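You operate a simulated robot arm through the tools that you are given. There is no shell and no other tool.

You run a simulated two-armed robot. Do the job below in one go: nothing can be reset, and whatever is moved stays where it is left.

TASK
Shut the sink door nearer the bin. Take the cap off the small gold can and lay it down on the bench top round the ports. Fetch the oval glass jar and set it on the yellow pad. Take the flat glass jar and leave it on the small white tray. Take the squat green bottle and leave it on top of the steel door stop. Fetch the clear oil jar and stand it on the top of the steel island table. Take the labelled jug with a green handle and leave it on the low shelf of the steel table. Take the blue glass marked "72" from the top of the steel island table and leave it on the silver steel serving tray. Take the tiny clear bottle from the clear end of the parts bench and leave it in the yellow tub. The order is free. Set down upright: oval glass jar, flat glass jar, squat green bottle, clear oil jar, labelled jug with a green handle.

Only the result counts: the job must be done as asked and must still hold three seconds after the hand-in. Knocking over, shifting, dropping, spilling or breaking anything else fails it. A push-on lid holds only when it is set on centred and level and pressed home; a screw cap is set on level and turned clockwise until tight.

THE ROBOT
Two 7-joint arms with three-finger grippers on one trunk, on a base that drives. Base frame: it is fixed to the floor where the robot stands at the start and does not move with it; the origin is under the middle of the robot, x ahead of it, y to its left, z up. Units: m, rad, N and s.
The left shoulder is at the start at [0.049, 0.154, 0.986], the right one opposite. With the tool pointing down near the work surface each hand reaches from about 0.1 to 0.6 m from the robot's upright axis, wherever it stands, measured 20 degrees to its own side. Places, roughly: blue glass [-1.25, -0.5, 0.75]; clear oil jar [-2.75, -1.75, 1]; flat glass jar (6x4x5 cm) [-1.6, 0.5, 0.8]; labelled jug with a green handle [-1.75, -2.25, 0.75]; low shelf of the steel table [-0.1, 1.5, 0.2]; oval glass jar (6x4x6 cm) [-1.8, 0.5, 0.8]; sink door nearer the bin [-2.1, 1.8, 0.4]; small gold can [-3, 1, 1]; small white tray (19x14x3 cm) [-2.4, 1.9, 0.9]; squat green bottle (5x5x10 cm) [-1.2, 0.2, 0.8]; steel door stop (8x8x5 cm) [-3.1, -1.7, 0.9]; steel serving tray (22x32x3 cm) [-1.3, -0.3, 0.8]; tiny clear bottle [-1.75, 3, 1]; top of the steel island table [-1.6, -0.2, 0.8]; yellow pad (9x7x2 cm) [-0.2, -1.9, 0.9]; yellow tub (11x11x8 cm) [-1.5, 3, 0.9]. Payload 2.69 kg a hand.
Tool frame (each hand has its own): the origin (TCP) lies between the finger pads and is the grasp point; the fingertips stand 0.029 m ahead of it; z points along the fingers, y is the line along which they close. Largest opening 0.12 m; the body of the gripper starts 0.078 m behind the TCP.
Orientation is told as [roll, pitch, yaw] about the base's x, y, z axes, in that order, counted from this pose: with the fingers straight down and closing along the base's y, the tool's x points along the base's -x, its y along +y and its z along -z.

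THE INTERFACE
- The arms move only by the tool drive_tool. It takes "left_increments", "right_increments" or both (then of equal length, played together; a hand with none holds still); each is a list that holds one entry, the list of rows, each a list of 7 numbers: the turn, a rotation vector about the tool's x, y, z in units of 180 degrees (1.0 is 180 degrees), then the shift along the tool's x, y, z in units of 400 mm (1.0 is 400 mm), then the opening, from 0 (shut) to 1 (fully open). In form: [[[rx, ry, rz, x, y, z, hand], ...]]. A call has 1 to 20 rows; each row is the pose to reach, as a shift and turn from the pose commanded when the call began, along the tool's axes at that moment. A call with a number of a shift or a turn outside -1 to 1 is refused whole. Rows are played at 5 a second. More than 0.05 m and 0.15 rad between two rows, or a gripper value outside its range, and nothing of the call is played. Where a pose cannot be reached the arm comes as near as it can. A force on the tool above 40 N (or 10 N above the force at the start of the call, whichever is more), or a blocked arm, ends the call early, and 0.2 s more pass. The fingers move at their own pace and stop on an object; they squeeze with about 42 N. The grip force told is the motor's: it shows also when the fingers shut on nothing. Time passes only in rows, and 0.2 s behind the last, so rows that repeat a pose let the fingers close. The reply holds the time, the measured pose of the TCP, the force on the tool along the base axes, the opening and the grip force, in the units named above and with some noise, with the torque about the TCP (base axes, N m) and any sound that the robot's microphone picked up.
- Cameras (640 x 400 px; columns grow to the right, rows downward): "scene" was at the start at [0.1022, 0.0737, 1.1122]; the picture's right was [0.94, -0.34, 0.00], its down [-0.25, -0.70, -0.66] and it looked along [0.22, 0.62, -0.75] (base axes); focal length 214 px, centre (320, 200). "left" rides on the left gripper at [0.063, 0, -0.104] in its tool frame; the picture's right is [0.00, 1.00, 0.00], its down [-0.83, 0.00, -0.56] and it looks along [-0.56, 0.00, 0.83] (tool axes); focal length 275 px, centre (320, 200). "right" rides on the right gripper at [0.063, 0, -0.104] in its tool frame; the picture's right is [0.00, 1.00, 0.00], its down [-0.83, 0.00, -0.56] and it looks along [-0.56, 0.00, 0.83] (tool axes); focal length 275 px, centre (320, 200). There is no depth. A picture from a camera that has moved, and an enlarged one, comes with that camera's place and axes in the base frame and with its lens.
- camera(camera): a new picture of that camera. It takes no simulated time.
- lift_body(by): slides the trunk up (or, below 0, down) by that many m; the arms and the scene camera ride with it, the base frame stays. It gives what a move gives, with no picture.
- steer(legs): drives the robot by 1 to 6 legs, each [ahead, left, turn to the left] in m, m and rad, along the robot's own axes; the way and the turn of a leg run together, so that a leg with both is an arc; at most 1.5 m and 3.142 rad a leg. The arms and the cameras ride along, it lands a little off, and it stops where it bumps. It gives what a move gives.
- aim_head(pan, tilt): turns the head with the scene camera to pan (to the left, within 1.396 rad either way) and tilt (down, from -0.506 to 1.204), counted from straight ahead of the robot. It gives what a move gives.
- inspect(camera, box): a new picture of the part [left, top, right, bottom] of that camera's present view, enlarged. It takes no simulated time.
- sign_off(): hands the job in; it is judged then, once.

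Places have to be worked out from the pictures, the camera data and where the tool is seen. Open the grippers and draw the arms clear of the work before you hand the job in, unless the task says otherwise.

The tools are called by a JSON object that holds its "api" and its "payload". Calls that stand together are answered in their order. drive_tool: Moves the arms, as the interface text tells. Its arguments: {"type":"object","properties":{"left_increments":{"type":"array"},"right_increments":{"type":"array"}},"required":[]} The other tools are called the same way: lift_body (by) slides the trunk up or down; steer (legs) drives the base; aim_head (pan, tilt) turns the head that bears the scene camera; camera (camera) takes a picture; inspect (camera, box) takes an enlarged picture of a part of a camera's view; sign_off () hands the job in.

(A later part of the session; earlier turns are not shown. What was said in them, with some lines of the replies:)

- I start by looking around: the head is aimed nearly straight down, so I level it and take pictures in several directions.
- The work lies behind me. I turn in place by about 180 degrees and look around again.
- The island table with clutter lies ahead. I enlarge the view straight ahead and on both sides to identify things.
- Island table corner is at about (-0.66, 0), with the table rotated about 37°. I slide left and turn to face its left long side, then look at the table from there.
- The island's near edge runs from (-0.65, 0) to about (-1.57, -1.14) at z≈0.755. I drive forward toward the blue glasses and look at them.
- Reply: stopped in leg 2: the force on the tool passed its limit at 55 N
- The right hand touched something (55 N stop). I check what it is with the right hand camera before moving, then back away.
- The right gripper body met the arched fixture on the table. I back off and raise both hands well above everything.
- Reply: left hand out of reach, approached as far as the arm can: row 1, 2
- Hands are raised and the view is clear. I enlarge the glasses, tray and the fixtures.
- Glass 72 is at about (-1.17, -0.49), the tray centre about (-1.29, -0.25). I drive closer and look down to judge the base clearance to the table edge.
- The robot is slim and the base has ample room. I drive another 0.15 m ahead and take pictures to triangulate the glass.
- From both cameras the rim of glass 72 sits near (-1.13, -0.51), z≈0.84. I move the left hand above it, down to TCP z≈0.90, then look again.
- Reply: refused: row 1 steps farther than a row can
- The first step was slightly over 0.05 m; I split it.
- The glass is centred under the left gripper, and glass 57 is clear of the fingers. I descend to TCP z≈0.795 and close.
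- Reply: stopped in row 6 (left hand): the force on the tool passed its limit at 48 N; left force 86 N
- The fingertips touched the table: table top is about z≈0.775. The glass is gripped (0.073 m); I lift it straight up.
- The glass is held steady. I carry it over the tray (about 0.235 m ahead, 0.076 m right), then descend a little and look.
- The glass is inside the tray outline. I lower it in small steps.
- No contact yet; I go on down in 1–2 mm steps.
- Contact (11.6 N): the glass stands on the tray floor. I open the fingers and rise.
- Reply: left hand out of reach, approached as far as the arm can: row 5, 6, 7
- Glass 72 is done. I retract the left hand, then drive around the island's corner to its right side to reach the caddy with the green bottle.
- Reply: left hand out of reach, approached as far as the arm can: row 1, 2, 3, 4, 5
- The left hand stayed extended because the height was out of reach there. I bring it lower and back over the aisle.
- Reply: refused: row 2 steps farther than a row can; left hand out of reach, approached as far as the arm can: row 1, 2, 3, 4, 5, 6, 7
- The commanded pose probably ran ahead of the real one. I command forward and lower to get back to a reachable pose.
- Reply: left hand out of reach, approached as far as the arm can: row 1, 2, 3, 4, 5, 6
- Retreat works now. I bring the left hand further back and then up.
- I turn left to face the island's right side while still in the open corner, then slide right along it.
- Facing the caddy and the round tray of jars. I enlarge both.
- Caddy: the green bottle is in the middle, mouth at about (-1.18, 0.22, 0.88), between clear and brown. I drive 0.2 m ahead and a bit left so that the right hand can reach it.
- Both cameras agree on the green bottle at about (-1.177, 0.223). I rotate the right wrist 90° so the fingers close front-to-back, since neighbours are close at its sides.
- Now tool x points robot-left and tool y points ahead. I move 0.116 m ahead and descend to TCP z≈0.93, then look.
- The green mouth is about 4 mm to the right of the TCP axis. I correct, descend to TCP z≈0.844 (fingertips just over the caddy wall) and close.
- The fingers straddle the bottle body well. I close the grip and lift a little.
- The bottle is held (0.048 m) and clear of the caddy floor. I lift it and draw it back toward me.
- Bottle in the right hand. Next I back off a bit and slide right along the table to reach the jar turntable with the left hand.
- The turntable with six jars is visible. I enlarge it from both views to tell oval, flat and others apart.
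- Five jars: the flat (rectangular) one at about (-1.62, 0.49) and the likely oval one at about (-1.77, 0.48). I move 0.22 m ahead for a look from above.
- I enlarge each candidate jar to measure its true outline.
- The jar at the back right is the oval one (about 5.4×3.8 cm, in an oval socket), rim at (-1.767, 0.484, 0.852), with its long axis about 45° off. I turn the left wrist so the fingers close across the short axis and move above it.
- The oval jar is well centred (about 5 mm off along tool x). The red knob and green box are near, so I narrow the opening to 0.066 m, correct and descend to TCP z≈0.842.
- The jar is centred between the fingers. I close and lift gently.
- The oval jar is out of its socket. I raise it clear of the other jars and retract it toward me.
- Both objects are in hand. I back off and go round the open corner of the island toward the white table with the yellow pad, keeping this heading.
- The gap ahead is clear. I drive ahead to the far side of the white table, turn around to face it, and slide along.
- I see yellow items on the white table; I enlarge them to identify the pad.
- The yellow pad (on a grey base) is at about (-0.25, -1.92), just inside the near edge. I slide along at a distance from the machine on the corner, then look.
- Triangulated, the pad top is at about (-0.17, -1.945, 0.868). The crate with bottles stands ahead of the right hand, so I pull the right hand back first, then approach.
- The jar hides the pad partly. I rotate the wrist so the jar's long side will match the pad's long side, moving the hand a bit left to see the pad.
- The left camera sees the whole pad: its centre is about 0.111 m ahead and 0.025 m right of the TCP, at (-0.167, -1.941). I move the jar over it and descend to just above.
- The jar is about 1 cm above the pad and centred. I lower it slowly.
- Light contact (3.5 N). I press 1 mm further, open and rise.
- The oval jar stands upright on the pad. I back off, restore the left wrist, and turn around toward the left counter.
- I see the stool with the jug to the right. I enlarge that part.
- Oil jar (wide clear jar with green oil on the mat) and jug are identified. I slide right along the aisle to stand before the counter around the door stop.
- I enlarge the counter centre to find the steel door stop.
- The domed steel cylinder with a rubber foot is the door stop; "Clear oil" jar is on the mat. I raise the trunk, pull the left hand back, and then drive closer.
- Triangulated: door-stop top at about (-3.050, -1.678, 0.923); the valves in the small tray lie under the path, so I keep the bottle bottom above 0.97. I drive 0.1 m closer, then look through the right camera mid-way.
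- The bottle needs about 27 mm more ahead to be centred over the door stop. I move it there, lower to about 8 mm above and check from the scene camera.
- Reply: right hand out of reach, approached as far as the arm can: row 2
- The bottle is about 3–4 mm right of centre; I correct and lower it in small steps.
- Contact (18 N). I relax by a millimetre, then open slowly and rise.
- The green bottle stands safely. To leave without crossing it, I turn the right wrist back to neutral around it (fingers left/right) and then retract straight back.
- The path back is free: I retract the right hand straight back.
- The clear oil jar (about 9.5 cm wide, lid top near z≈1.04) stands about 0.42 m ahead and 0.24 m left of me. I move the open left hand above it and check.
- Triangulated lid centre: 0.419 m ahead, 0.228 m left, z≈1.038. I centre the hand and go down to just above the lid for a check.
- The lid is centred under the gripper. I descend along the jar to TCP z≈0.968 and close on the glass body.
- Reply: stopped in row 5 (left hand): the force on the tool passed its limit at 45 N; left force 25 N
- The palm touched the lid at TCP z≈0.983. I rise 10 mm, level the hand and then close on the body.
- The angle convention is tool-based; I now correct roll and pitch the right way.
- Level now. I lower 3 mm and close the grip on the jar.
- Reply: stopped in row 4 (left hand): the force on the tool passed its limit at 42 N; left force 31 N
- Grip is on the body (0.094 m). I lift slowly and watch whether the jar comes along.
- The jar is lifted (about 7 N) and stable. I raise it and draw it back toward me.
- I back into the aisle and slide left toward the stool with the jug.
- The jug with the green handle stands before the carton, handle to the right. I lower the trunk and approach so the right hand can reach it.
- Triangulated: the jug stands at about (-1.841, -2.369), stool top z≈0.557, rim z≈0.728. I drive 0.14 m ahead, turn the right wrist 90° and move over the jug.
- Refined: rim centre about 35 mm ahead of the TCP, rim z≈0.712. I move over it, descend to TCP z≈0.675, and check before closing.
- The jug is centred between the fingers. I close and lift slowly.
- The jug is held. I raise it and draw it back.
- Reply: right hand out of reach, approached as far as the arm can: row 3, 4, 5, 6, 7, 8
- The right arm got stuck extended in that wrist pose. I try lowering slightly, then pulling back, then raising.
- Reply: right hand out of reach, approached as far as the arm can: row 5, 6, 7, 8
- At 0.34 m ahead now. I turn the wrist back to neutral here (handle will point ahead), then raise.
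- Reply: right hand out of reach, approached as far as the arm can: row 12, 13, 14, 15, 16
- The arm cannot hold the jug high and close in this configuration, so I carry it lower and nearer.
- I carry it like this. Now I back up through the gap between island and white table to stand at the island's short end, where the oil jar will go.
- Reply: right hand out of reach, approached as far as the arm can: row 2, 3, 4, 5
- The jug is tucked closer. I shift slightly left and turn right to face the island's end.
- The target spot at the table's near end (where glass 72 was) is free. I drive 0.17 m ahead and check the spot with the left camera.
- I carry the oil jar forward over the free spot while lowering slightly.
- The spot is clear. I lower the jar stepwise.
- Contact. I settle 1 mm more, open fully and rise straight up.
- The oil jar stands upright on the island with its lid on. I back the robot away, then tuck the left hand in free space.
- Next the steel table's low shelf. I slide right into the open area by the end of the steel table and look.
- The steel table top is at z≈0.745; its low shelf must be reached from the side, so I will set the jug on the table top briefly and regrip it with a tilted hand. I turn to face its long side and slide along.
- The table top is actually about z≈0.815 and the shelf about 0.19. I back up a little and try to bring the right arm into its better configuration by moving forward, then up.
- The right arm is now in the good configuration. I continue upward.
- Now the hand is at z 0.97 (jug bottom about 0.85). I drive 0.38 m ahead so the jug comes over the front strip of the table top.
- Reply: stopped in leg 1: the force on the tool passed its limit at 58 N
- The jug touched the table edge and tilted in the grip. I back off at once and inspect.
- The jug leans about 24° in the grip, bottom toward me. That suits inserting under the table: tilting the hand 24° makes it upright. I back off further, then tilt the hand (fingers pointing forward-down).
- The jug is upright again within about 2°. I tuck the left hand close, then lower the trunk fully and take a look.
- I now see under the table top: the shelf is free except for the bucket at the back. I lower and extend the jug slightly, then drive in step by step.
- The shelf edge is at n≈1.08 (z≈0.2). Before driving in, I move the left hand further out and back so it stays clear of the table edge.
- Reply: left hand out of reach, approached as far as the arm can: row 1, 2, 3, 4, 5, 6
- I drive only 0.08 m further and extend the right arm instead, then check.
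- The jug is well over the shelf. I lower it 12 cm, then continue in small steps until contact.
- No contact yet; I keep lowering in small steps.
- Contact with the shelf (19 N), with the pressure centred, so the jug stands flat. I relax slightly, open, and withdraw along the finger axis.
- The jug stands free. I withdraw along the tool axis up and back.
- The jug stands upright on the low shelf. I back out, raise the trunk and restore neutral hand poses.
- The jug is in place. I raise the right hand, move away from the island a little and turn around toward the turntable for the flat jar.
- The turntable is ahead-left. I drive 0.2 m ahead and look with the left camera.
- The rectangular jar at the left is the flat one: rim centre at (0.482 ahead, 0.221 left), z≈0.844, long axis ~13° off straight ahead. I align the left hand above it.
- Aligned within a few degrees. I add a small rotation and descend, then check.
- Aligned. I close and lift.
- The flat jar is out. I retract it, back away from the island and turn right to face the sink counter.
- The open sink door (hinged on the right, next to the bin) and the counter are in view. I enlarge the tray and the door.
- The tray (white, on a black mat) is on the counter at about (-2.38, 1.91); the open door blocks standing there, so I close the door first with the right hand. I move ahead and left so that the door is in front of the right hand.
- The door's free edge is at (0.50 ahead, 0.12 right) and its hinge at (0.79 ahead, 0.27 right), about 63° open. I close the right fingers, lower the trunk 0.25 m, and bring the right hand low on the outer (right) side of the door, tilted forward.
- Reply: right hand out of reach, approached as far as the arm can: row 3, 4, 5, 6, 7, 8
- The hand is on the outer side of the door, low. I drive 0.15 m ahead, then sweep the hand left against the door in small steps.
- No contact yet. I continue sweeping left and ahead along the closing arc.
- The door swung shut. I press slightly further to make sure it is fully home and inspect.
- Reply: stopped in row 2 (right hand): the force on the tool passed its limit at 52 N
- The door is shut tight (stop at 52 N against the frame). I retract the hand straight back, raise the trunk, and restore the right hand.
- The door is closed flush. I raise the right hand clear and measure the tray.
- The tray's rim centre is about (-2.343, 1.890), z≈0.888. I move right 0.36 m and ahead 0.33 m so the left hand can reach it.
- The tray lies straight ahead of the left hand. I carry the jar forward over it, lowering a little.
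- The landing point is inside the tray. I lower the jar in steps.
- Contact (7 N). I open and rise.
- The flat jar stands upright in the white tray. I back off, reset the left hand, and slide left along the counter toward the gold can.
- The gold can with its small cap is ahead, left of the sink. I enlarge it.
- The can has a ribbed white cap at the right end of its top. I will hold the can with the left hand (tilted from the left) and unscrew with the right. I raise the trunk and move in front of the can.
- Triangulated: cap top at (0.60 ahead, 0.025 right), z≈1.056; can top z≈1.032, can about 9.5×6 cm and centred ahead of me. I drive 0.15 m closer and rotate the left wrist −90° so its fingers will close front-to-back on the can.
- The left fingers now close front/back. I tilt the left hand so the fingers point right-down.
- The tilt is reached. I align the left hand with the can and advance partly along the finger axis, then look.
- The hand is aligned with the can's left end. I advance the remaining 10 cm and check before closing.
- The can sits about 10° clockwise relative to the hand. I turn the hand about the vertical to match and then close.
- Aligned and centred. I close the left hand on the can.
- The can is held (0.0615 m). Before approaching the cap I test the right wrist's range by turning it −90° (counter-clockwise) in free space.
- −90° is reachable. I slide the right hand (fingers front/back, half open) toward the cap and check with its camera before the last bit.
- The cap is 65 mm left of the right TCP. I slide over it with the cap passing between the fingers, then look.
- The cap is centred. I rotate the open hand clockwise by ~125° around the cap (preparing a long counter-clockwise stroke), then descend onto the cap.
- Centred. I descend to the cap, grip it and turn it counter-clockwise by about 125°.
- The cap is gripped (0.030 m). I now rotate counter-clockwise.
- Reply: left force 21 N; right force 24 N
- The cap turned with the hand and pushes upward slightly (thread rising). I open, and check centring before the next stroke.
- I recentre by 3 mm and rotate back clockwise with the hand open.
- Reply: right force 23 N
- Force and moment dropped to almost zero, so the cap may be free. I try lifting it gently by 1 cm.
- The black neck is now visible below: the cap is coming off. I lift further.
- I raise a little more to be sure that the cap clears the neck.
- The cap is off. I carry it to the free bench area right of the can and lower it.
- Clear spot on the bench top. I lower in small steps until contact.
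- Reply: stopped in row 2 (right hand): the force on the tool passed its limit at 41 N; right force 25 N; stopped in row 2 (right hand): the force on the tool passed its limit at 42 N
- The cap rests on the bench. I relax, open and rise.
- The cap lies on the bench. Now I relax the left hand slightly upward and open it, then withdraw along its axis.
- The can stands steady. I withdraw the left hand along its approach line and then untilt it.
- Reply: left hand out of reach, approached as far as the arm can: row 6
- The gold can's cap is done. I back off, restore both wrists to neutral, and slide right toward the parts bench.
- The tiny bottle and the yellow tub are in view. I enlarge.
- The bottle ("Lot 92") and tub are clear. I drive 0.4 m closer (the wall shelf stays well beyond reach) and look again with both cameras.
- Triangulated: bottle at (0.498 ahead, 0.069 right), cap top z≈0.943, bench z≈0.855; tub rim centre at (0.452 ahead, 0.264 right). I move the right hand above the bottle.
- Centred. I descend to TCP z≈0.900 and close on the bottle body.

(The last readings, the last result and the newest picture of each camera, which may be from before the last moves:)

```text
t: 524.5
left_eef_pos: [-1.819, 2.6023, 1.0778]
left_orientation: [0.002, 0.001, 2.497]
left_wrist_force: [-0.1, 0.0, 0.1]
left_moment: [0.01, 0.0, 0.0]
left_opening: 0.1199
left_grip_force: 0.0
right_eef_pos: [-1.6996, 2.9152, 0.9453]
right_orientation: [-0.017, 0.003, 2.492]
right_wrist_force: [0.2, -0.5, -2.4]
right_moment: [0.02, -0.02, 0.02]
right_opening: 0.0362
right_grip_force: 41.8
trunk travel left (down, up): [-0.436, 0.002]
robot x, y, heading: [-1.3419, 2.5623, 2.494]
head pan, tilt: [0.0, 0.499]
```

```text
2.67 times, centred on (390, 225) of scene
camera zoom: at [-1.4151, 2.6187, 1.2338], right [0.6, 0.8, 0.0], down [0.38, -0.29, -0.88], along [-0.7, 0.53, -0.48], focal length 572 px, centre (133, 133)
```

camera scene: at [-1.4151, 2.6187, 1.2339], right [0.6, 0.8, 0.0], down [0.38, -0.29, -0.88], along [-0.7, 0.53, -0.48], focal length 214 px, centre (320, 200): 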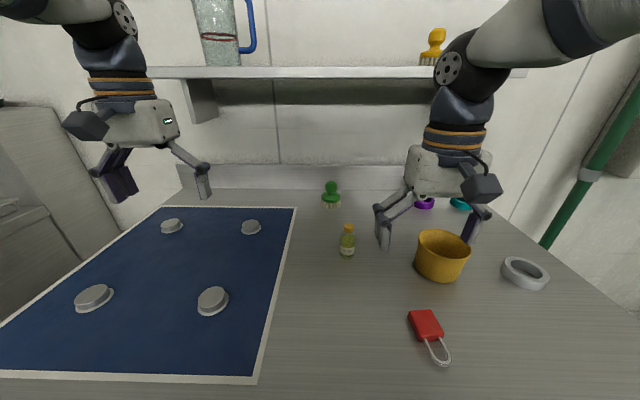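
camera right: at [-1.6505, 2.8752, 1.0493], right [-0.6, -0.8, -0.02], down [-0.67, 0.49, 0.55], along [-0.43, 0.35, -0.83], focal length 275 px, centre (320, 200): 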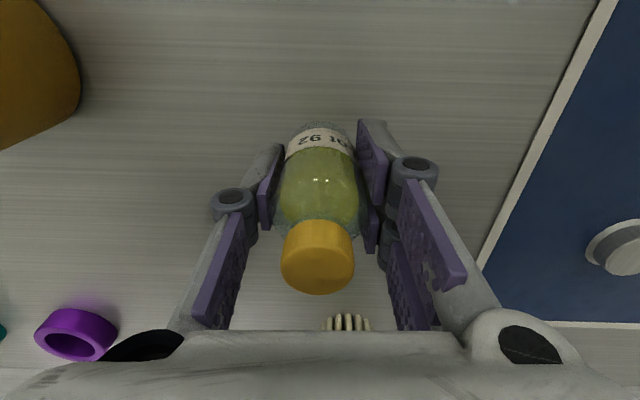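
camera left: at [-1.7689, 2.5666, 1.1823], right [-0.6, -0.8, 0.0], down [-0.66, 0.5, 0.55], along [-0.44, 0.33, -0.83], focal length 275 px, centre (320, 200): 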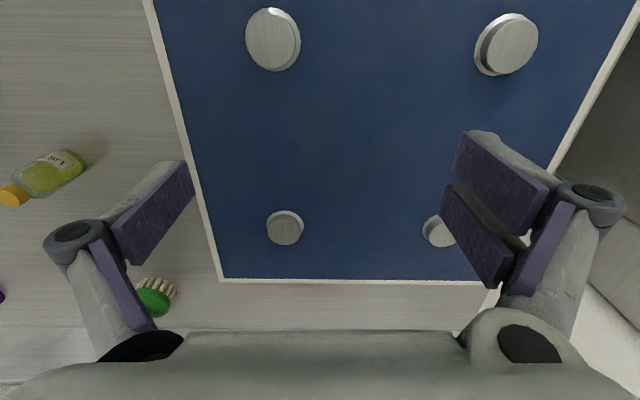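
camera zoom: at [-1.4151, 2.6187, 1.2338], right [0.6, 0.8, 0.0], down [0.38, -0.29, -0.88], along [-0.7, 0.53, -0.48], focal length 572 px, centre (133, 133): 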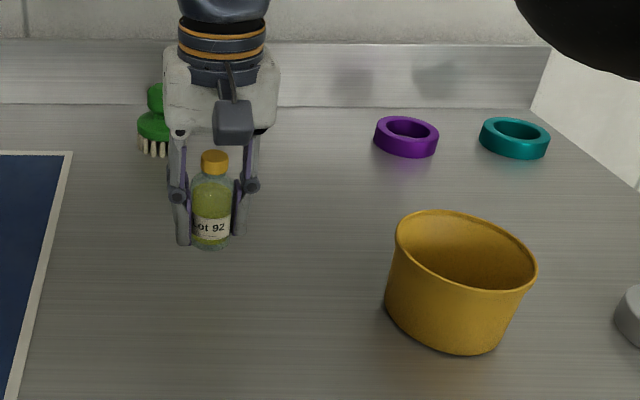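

The bottle is held. I raise it above the tub rim and carry it over the tub.

{"api": "drive_tool", "payload": {"right_increments": [[[0, 0, 0, 0, 0, -0.09, 0], [0, 0, 0, 0, 0, -0.17, 0], [0, 0, 0, 0.03, -0.11, -0.17, 0], [0, 0, 0, 0.06, -0.22, -0.17, 0], [0, 0, 0, 0.09, -0.33, -0.17, 0], [0, 0, 0, 0.1225, -0.44, -0.17, 0], [0, 0, 0, 0.1225, -0.489, -0.17, 0], [0, 0, 0, 0.1225, -0.489, -0.17, 0]]]}}

{"api": "camera", "payload": {"camera": "right"}}

{"api": "inspect", "payload": {"camera": "scene", "box": [340, 120, 540, 300]}}

```text
t: 526.3
left_eef_pos: [-1.8195, 2.603, 1.079]
left_orientation: [0.004, 0.002, 2.498]
left_wrist_force: [0.5, -0.1, 0.0]
left_moment: [-0.01, 0.02, 0.01]
left_opening: 0.12
left_grip_force: 0.0
right_eef_pos: [-1.5411, 3.0388, 1.0173]
right_orientation: [-0.017, 0.001, 2.492]
right_wrist_force: [0.0, 0.1, -1.1]
right_moment: [0.0, -0.01, -0.01]
right_opening: 0.0358
right_grip_force: 42.2
trunk travel left (down, up): [-0.436, 0.002]
robot x, y, heading: [-1.3395, 2.5607, 2.498]
head pan, tilt: [0.0, 0.499]
```

```text
taken
camera right: at [-1.4935, 2.999, 1.1216], right [-0.6, -0.8, -0.02], down [-0.67, 0.49, 0.55], along [-0.43, 0.35, -0.83], focal length 275 px, centre (320, 200)
```

right: 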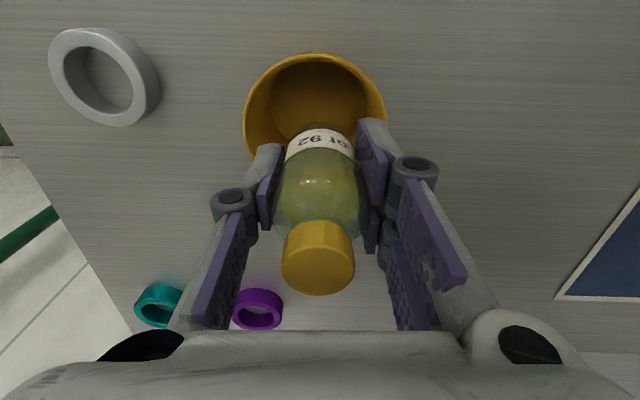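

```text
2.22 times, centred on (440, 210) of scene
camera zoom: at [-1.4148, 2.6184, 1.2339], right [0.6, 0.8, 0.0], down [0.38, -0.29, -0.88], along [-0.7, 0.53, -0.48], focal length 477 px, centre (53, 178)
```

zoom: 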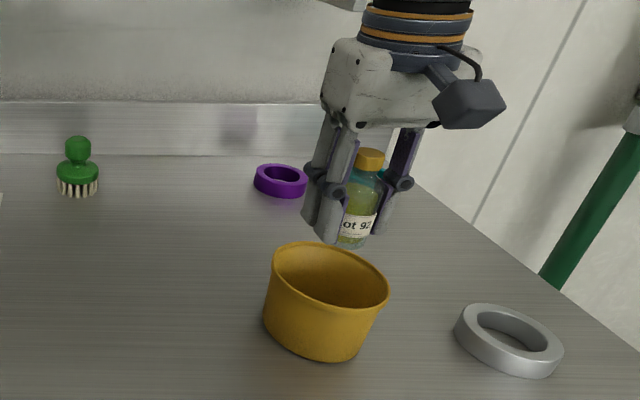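

The tub centre is about 7 mm toward me; I correct and lower the bottle into the tub.

{"api": "drive_tool", "payload": {"right_increments": [[[0, 0, 0, 0.0175, -0.0075, 0, 0], [0, 0, 0, 0.0175, -0.0075, 0.06, 0], [0, 0, 0, 0.0175, -0.0075, 0.12, 0], [0, 0, 0, 0.0175, -0.0075, 0.18, 0], [0, 0, 0, 0.0175, -0.0075, 0.225, 0], [0, 0, 0, 0.0175, -0.0075, 0.225, 0]]]}}

{"api": "camera", "payload": {"camera": "right"}}

{"api": "inspect", "payload": {"camera": "scene", "box": [340, 120, 540, 300]}}

```text
t: 527.7
left_eef_pos: [-1.8194, 2.604, 1.078]
left_orientation: [0.004, 0.002, 2.497]
left_wrist_force: [0.2, -0.3, 0.4]
left_moment: [0.01, 0.0, 0.0]
left_opening: 0.1202
left_grip_force: 0.0
right_eef_pos: [-1.5339, 3.0396, 0.9278]
right_orientation: [-0.018, 0.001, 2.489]
right_wrist_force: [-0.3, 0.5, -0.6]
right_moment: [0.0, 0.02, -0.01]
right_opening: 0.036
right_grip_force: 42.0
trunk travel left (down, up): [-0.436, 0.002]
robot x, y, heading: [-1.3419, 2.5613, 2.498]
head pan, tilt: [0.0, 0.499]
```

```text
taken
camera right: at [-1.4858, 2.9993, 1.0314], right [-0.6, -0.8, -0.02], down [-0.67, 0.49, 0.55], along [-0.43, 0.35, -0.83], focal length 275 px, centre (320, 200)
```

right: 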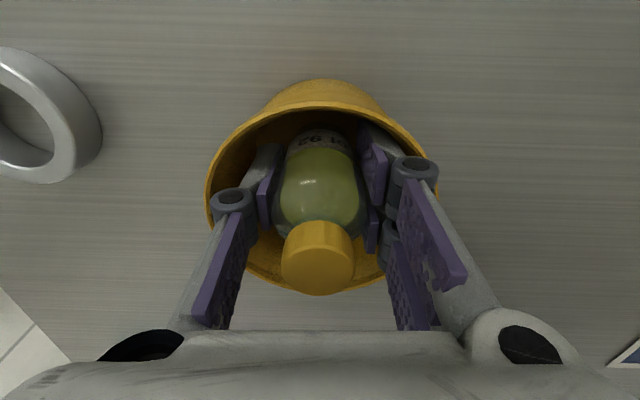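

```text
2.22 times, centred on (440, 210) of scene
camera zoom: at [-1.4147, 2.6184, 1.2339], right [0.6, 0.8, 0.0], down [0.38, -0.29, -0.88], along [-0.7, 0.53, -0.48], focal length 477 px, centre (53, 178)
```

zoom: 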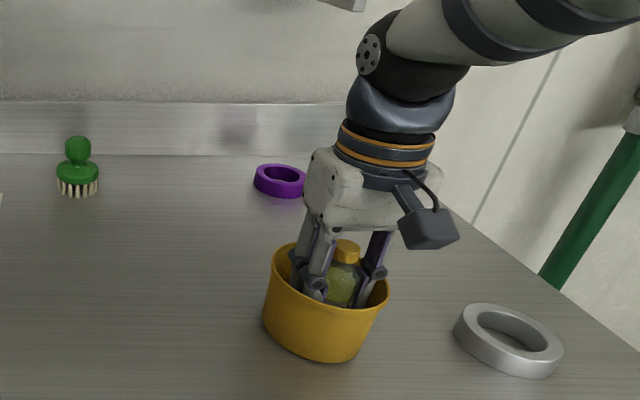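

The bottle is inside the tub. I lower carefully in small steps, watching for side contact.

{"api": "drive_tool", "payload": {"right_increments": [[[0, 0, 0, 0, 0, 0.01, 0], [0, 0, 0, 0, 0, 0.02, 0], [0, 0, 0, 0, 0, 0.02, 0]]]}}

{"api": "drive_tool", "payload": {"right_increments": [[[0, 0, 0, 0, 0, 0.008, 0], [0, 0, 0, 0, 0, 0.008, 0]]]}}

{"api": "drive_tool", "payload": {"right_increments": [[[0, 0, 0, 0, 0, 0.008, 0], [0, 0, 0, 0, 0, 0.008, 0]]]}}

{"api": "camera", "payload": {"camera": "right"}}

```text
t: 528.5
left_eef_pos: [-1.8182, 2.6039, 1.0783]
left_orientation: [0.002, 0.001, 2.497]
left_wrist_force: [0.0, 0.1, 0.1]
left_moment: [0.01, 0.01, 0.02]
left_opening: 0.12
left_grip_force: 0.1
right_eef_pos: [-1.5334, 3.0407, 0.9183]
right_orientation: [-0.018, 0.002, 2.492]
right_wrist_force: [-0.7, -0.7, -0.7]
right_moment: [-0.03, 0.02, 0.0]
right_opening: 0.036
right_grip_force: 42.4
trunk travel left (down, up): [-0.436, 0.002]
robot x, y, heading: [-1.3439, 2.559, 2.495]
head pan, tilt: [0.0, 0.499]
```

```text
t: 529.1
left_eef_pos: [-1.8193, 2.6041, 1.0783]
left_orientation: [0.004, 0.001, 2.496]
left_wrist_force: [-0.4, -0.5, 0.5]
left_moment: [0.0, -0.02, -0.02]
left_opening: 0.1199
left_grip_force: 0.1
right_eef_pos: [-1.5331, 3.0398, 0.9167]
right_orientation: [-0.017, 0.002, 2.492]
right_wrist_force: [-0.9, 0.2, -1.0]
right_moment: [-0.02, 0.01, -0.04]
right_opening: 0.0362
right_grip_force: 41.4
trunk travel left (down, up): [-0.436, 0.002]
robot x, y, heading: [-1.3399, 2.5625, 2.499]
head pan, tilt: [0.0, 0.499]
```

```text
t: 529.7
left_eef_pos: [-1.8187, 2.6036, 1.0787]
left_orientation: [0.003, 0.002, 2.497]
left_wrist_force: [0.2, -1.1, -0.3]
left_moment: [-0.01, -0.02, 0.03]
left_opening: 0.1199
left_grip_force: 0.1
right_eef_pos: [-1.5334, 3.0386, 0.9119]
right_orientation: [-0.017, 0.002, 2.49]
right_wrist_force: [-0.8, -0.1, -0.2]
right_moment: [-0.02, -0.01, 0.02]
right_opening: 0.0359
right_grip_force: 42.5
trunk travel left (down, up): [-0.436, 0.002]
robot x, y, heading: [-1.3408, 2.5678, 2.495]
head pan, tilt: [0.0, 0.499]
```

```text
taken
camera right: at [-1.4856, 2.9997, 1.0163], right [-0.6, -0.8, -0.02], down [-0.67, 0.49, 0.55], along [-0.43, 0.35, -0.83], focal length 275 px, centre (320, 200)
```

right: 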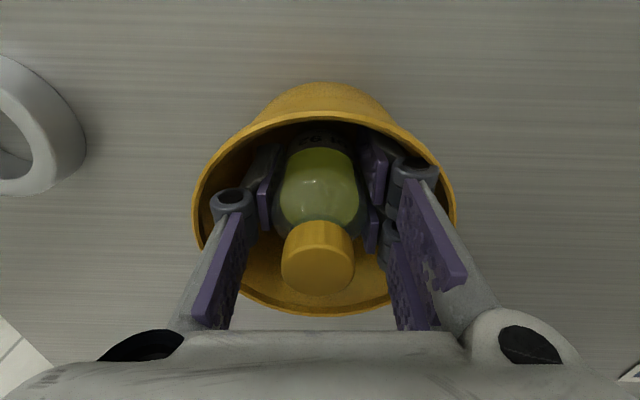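

{"api": "drive_tool", "payload": {"right_increments": [[[0, 0, 0, 0, 0, 0.007, 0], [0, 0, 0, 0, 0, 0.007, 0]]]}}

{"api": "drive_tool", "payload": {"right_increments": [[[0, 0, 0, 0, 0, 0.006, 0], [0, 0, 0, 0, 0, 0.006, 0]]]}}

{"api": "drive_tool", "payload": {"right_increments": [[[0, 0, 0, 0, 0, 0.005, 0], [0, 0, 0, 0, 0, 0.005, 0]]]}}

```text
t: 530.3
left_eef_pos: [-1.8198, 2.6041, 1.079]
left_orientation: [0.004, 0.003, 2.497]
left_wrist_force: [1.0, 0.1, 0.3]
left_moment: [-0.01, -0.01, -0.01]
left_opening: 0.1201
left_grip_force: 0.2
right_eef_pos: [-1.5334, 3.0392, 0.9091]
right_orientation: [-0.018, 0.001, 2.491]
right_wrist_force: [-0.3, 0.6, -0.4]
right_moment: [0.01, -0.02, -0.02]
right_opening: 0.0361
right_grip_force: 41.6
trunk travel left (down, up): [-0.436, 0.002]
robot x, y, heading: [-1.3409, 2.5603, 2.498]
head pan, tilt: [0.0, 0.499]
```

```text
t: 530.9
left_eef_pos: [-1.8184, 2.6044, 1.0782]
left_orientation: [0.004, 0.001, 2.498]
left_wrist_force: [-0.5, -0.4, -0.3]
left_moment: [0.03, 0.0, 0.04]
left_opening: 0.1201
left_grip_force: 0.2
right_eef_pos: [-1.5332, 3.0386, 0.9083]
right_orientation: [-0.017, 0.003, 2.489]
right_wrist_force: [0.3, 0.6, -0.9]
right_moment: [0.0, 0.02, 0.06]
right_opening: 0.0361
right_grip_force: 42.3
trunk travel left (down, up): [-0.436, 0.002]
robot x, y, heading: [-1.3415, 2.5603, 2.495]
head pan, tilt: [0.0, 0.499]
```

```text
t: 531.5
left_eef_pos: [-1.8176, 2.6044, 1.078]
left_orientation: [0.003, 0.002, 2.498]
left_wrist_force: [0.2, -0.6, -0.8]
left_moment: [0.01, -0.03, 0.01]
left_opening: 0.12
left_grip_force: 0.1
right_eef_pos: [-1.5335, 3.0387, 0.9054]
right_orientation: [-0.019, 0.002, 2.49]
right_wrist_force: [-0.1, 0.8, -0.4]
right_moment: [-0.02, 0.01, -0.02]
right_opening: 0.036
right_grip_force: 41.9
trunk travel left (down, up): [-0.436, 0.002]
robot x, y, heading: [-1.3401, 2.5603, 2.502]
head pan, tilt: [0.0, 0.499]
```

I am within a few millimetres of the tub floor. I open just slightly to let the bottle stand, then check.

{"api": "drive_tool", "payload": {"right_increments": [[[0, 0, 0, 0, 0, 0.003, 0], [0, 0, 0, 0, 0, 0.003, 0.33], [0, 0, 0, 0, 0, 0.003, 0.36], [0, 0, 0, 0, 0, 0.003, 0.38]]]}}

{"api": "camera", "payload": {"camera": "right"}}

```text
t: 532.5
left_eef_pos: [-1.8193, 2.6043, 1.0783]
left_orientation: [0.004, 0.002, 2.498]
left_wrist_force: [-0.4, -0.3, 0.3]
left_moment: [0.01, 0.03, 0.01]
left_opening: 0.1202
left_grip_force: 0.0
right_eef_pos: [-1.5339, 3.0379, 0.9051]
right_orientation: [-0.019, 0.0, 2.491]
right_wrist_force: [-0.2, 1.1, 1.0]
right_moment: [-0.06, -0.01, 0.0]
right_opening: 0.0411
right_grip_force: 0.0
trunk travel left (down, up): [-0.436, 0.002]
robot x, y, heading: [-1.338, 2.5613, 2.496]
head pan, tilt: [0.0, 0.499]
```

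```text
taken
camera right: at [-1.4854, 2.9992, 1.0085], right [-0.6, -0.8, -0.02], down [-0.67, 0.49, 0.56], along [-0.43, 0.35, -0.83], focal length 275 px, centre (320, 200)
```

right: 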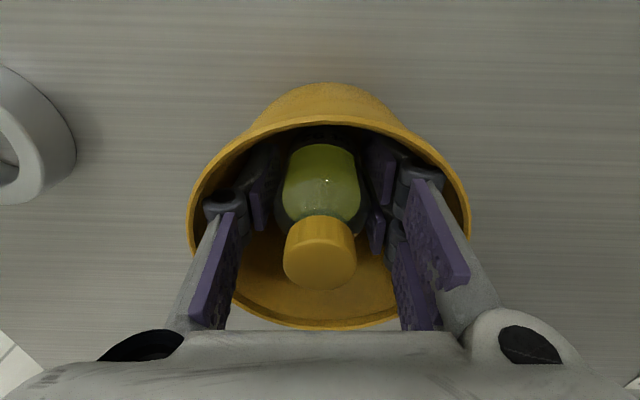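

The bottle is free in the tub. I rise straight up keeping the small opening.

{"api": "drive_tool", "payload": {"right_increments": [[[0, 0, 0, 0, 0, -0.03, 0.37], [0, 0, 0, 0, 0, -0.08, 0.37], [0, 0, 0, 0, 0, -0.14, 0.37], [0, 0, 0, 0, 0, -0.2, 0.37], [0, 0, 0, 0, 0, -0.28, 0.37], [0, 0, 0, 0, 0, -0.32, 0.37]]]}}

{"api": "camera", "payload": {"camera": "right"}}

{"api": "inspect", "payload": {"camera": "scene", "box": [340, 120, 540, 300]}}

```text
t: 533.9
left_eef_pos: [-1.8183, 2.6033, 1.0781]
left_orientation: [0.002, 0.001, 2.499]
left_wrist_force: [-0.8, 0.8, 0.7]
left_moment: [-0.03, -0.01, 0.02]
left_opening: 0.1199
left_grip_force: 0.1
right_eef_pos: [-1.5361, 3.0342, 1.032]
right_orientation: [-0.017, 0.002, 2.491]
right_wrist_force: [0.7, -0.1, 0.2]
right_moment: [0.01, 0.0, 0.02]
right_opening: 0.0443
right_grip_force: 0.2
trunk travel left (down, up): [-0.436, 0.002]
robot x, y, heading: [-1.3431, 2.5615, 2.5]
head pan, tilt: [0.0, 0.499]
```

```text
taken
camera right: at [-1.4866, 2.9952, 1.1353], right [-0.6, -0.8, -0.02], down [-0.67, 0.49, 0.55], along [-0.43, 0.35, -0.83], focal length 275 px, centre (320, 200)
```

right: 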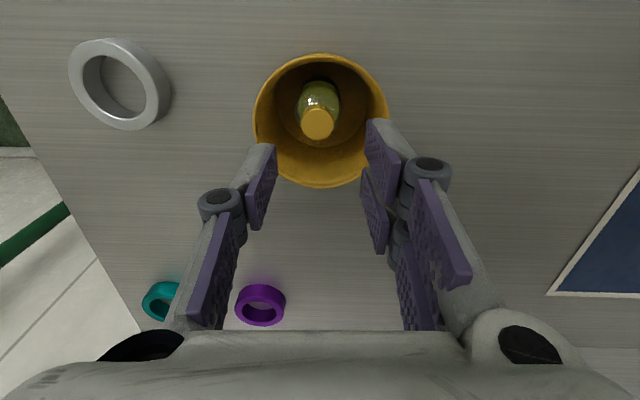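

```text
2.22 times, centred on (440, 210) of scene
camera zoom: at [-1.4148, 2.6185, 1.2339], right [0.6, 0.8, 0.0], down [0.38, -0.29, -0.88], along [-0.7, 0.53, -0.48], focal length 477 px, centre (53, 178)
```

zoom: 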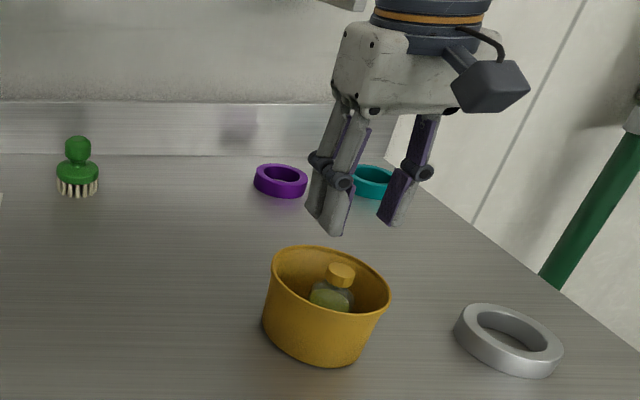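

The tiny bottle stands in the tub. I back away, open both grippers, and take a final look at the door and the tray.

{"api": "steer", "payload": {"legs": [[-0.4, 0, 0]]}}

{"api": "drive_tool", "payload": {"left_increments": [[[0, 0, 0, 0, 0, 0, 1], [0, 0, 0, 0.05, 0, 0, 1], [0, 0, 0, 0.05, 0, 0, 1]]], "right_increments": [[[0, 0, 0, 0, 0, 0, 0.6], [0, 0, 0, 0.05, 0.05, 0, 1], [0, 0, 0, 0.05, 0.05, 0, 1]]]}}

{"api": "aim_head", "payload": {"pan": 0.7, "tilt": 0.35}}

{"api": "camera", "payload": {"camera": "scene"}}

{"api": "aim_head", "payload": {"pan": 0.0, "tilt": 0.5}}

{"api": "camera", "payload": {"camera": "scene"}}

```text
t: 536.4
left_eef_pos: [-1.4963, 2.3625, 1.078]
left_orientation: [0.002, 0.002, 2.497]
left_wrist_force: [0.0, -0.2, 0.4]
left_moment: [0.01, -0.02, -0.01]
left_opening: 0.1199
left_grip_force: 0.1
right_eef_pos: [-1.2114, 2.7934, 1.0312]
right_orientation: [-0.02, 0.002, 2.49]
right_wrist_force: [0.8, -0.1, 1.3]
right_moment: [0.02, 0.01, -0.02]
right_opening: 0.0445
right_grip_force: 0.0
trunk travel left (down, up): [-0.436, 0.002]
robot x, y, heading: [-1.0179, 2.3162, 2.495]
head pan, tilt: [0.0, 0.499]
```

```text
t: 537.2
left_eef_pos: [-1.4807, 2.3523, 1.0782]
left_orientation: [0.004, 0.005, 2.494]
left_wrist_force: [0.8, 0.3, -0.3]
left_moment: [-0.04, -0.01, 0.03]
left_opening: 0.1202
left_grip_force: 0.1
right_eef_pos: [-1.2089, 2.7658, 1.0289]
right_orientation: [-0.018, 0.004, 2.489]
right_wrist_force: [-0.5, -0.4, -0.7]
right_moment: [-0.06, -0.01, 0.03]
right_opening: 0.1198
right_grip_force: 0.1
trunk travel left (down, up): [-0.436, 0.002]
robot x, y, heading: [-1.018, 2.3188, 2.496]
head pan, tilt: [0.0, 0.499]
```

```text
t: 538.2
left_eef_pos: [-1.4806, 2.3514, 1.0784]
left_orientation: [0.004, 0.002, 2.497]
left_wrist_force: [0.3, -0.2, -0.1]
left_moment: [0.01, -0.01, 0.02]
left_opening: 0.1202
left_grip_force: 0.0
right_eef_pos: [-1.2101, 2.7643, 1.03]
right_orientation: [-0.018, 0.001, 2.488]
right_wrist_force: [0.0, 0.2, 0.0]
right_moment: [0.04, 0.02, -0.01]
right_opening: 0.1201
right_grip_force: 0.1
trunk travel left (down, up): [-0.436, 0.002]
robot x, y, heading: [-1.0175, 2.3178, 2.499]
head pan, tilt: [0.7, 0.351]
```

```text
taken
camera scene: at [-1.113, 2.3164, 1.2476], right [-0.05, 1.0, 0.0], down [0.34, 0.02, -0.94], along [-0.94, -0.05, -0.34], focal length 214 px, centre (320, 200)
```

scene: 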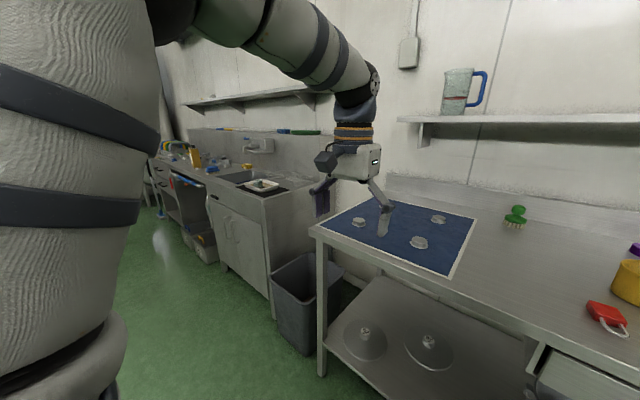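

```text
t: 539.3
left_eef_pos: [-1.4809, 2.351, 1.0799]
left_orientation: [0.004, 0.001, 2.496]
left_wrist_force: [0.1, -0.5, -0.4]
left_moment: [0.02, 0.02, 0.0]
left_opening: 0.1202
left_grip_force: 0.0
right_eef_pos: [-1.2093, 2.7637, 1.03]
right_orientation: [-0.017, 0.002, 2.489]
right_wrist_force: [-0.1, -0.9, 0.0]
right_moment: [0.03, -0.02, 0.02]
right_opening: 0.1201
right_grip_force: 0.0
trunk travel left (down, up): [-0.436, 0.002]
robot x, y, heading: [-1.0206, 2.318, 2.496]
head pan, tilt: [0.0, 0.499]
```

```text
taken
camera scene: at [-1.0926, 2.3761, 1.2339], right [0.6, 0.8, 0.0], down [0.38, -0.29, -0.88], along [-0.7, 0.53, -0.48], focal length 214 px, centre (320, 200)
```

scene: 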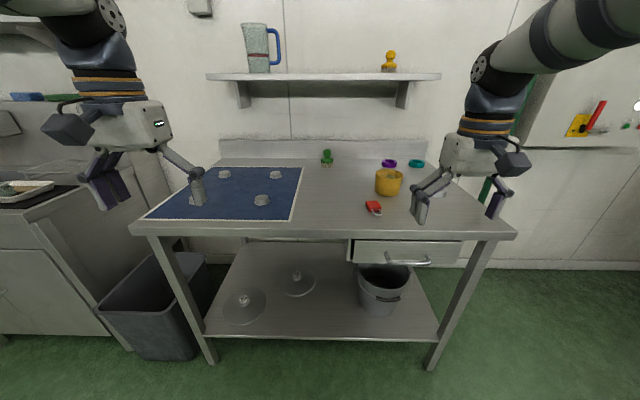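

The door is still shut, the jar is in the tray, the bottle is in the tub, both hands are open and clear of the work. Everything requested is done, so I hand the job in.

{"api": "sign_off", "payload": {}}

```text
The job is handed in.
```

All nine parts of the job were carried out, and I handed it in with both grippers open and the arms clear of the work. I don't have the judge's result.

| Item | Where it is now |
|---|---|
| Sink door nearer the bin | Shut; still closed in a last look before hand-in |
| Cap of the small gold can | Unscrewed and standing on the bench top, right of the can |
| Oval glass jar | Upright on the yellow pad |
| Flat glass jar | Upright in the small white tray |
| Squat green bottle | Upright on the steel door stop |
| Clear oil jar | Upright on the island top, lid on |
| Jug with green handle | Upright on the low shelf of the steel table |
| Blue glass "72" | In the silver serving tray |
| Tiny clear bottle ("Lot 92") | Standing in the yellow tub |

Two contacts along the way could matter in the judging:

- **Island fixture:** at the start, the right gripper bumped the arched fixture by the oil tank on the island, and the drive stopped at 55 N. Comparing views from before and after, I found no shift beyond about 7 mm, which is the limit of what I could measure.
- **Jug:** on the way to the shelf it knocked the edge of the steel table (58 N) and leaned about 24° in the grip. I saw no spill. I then tilted the hand so the jug went down upright.
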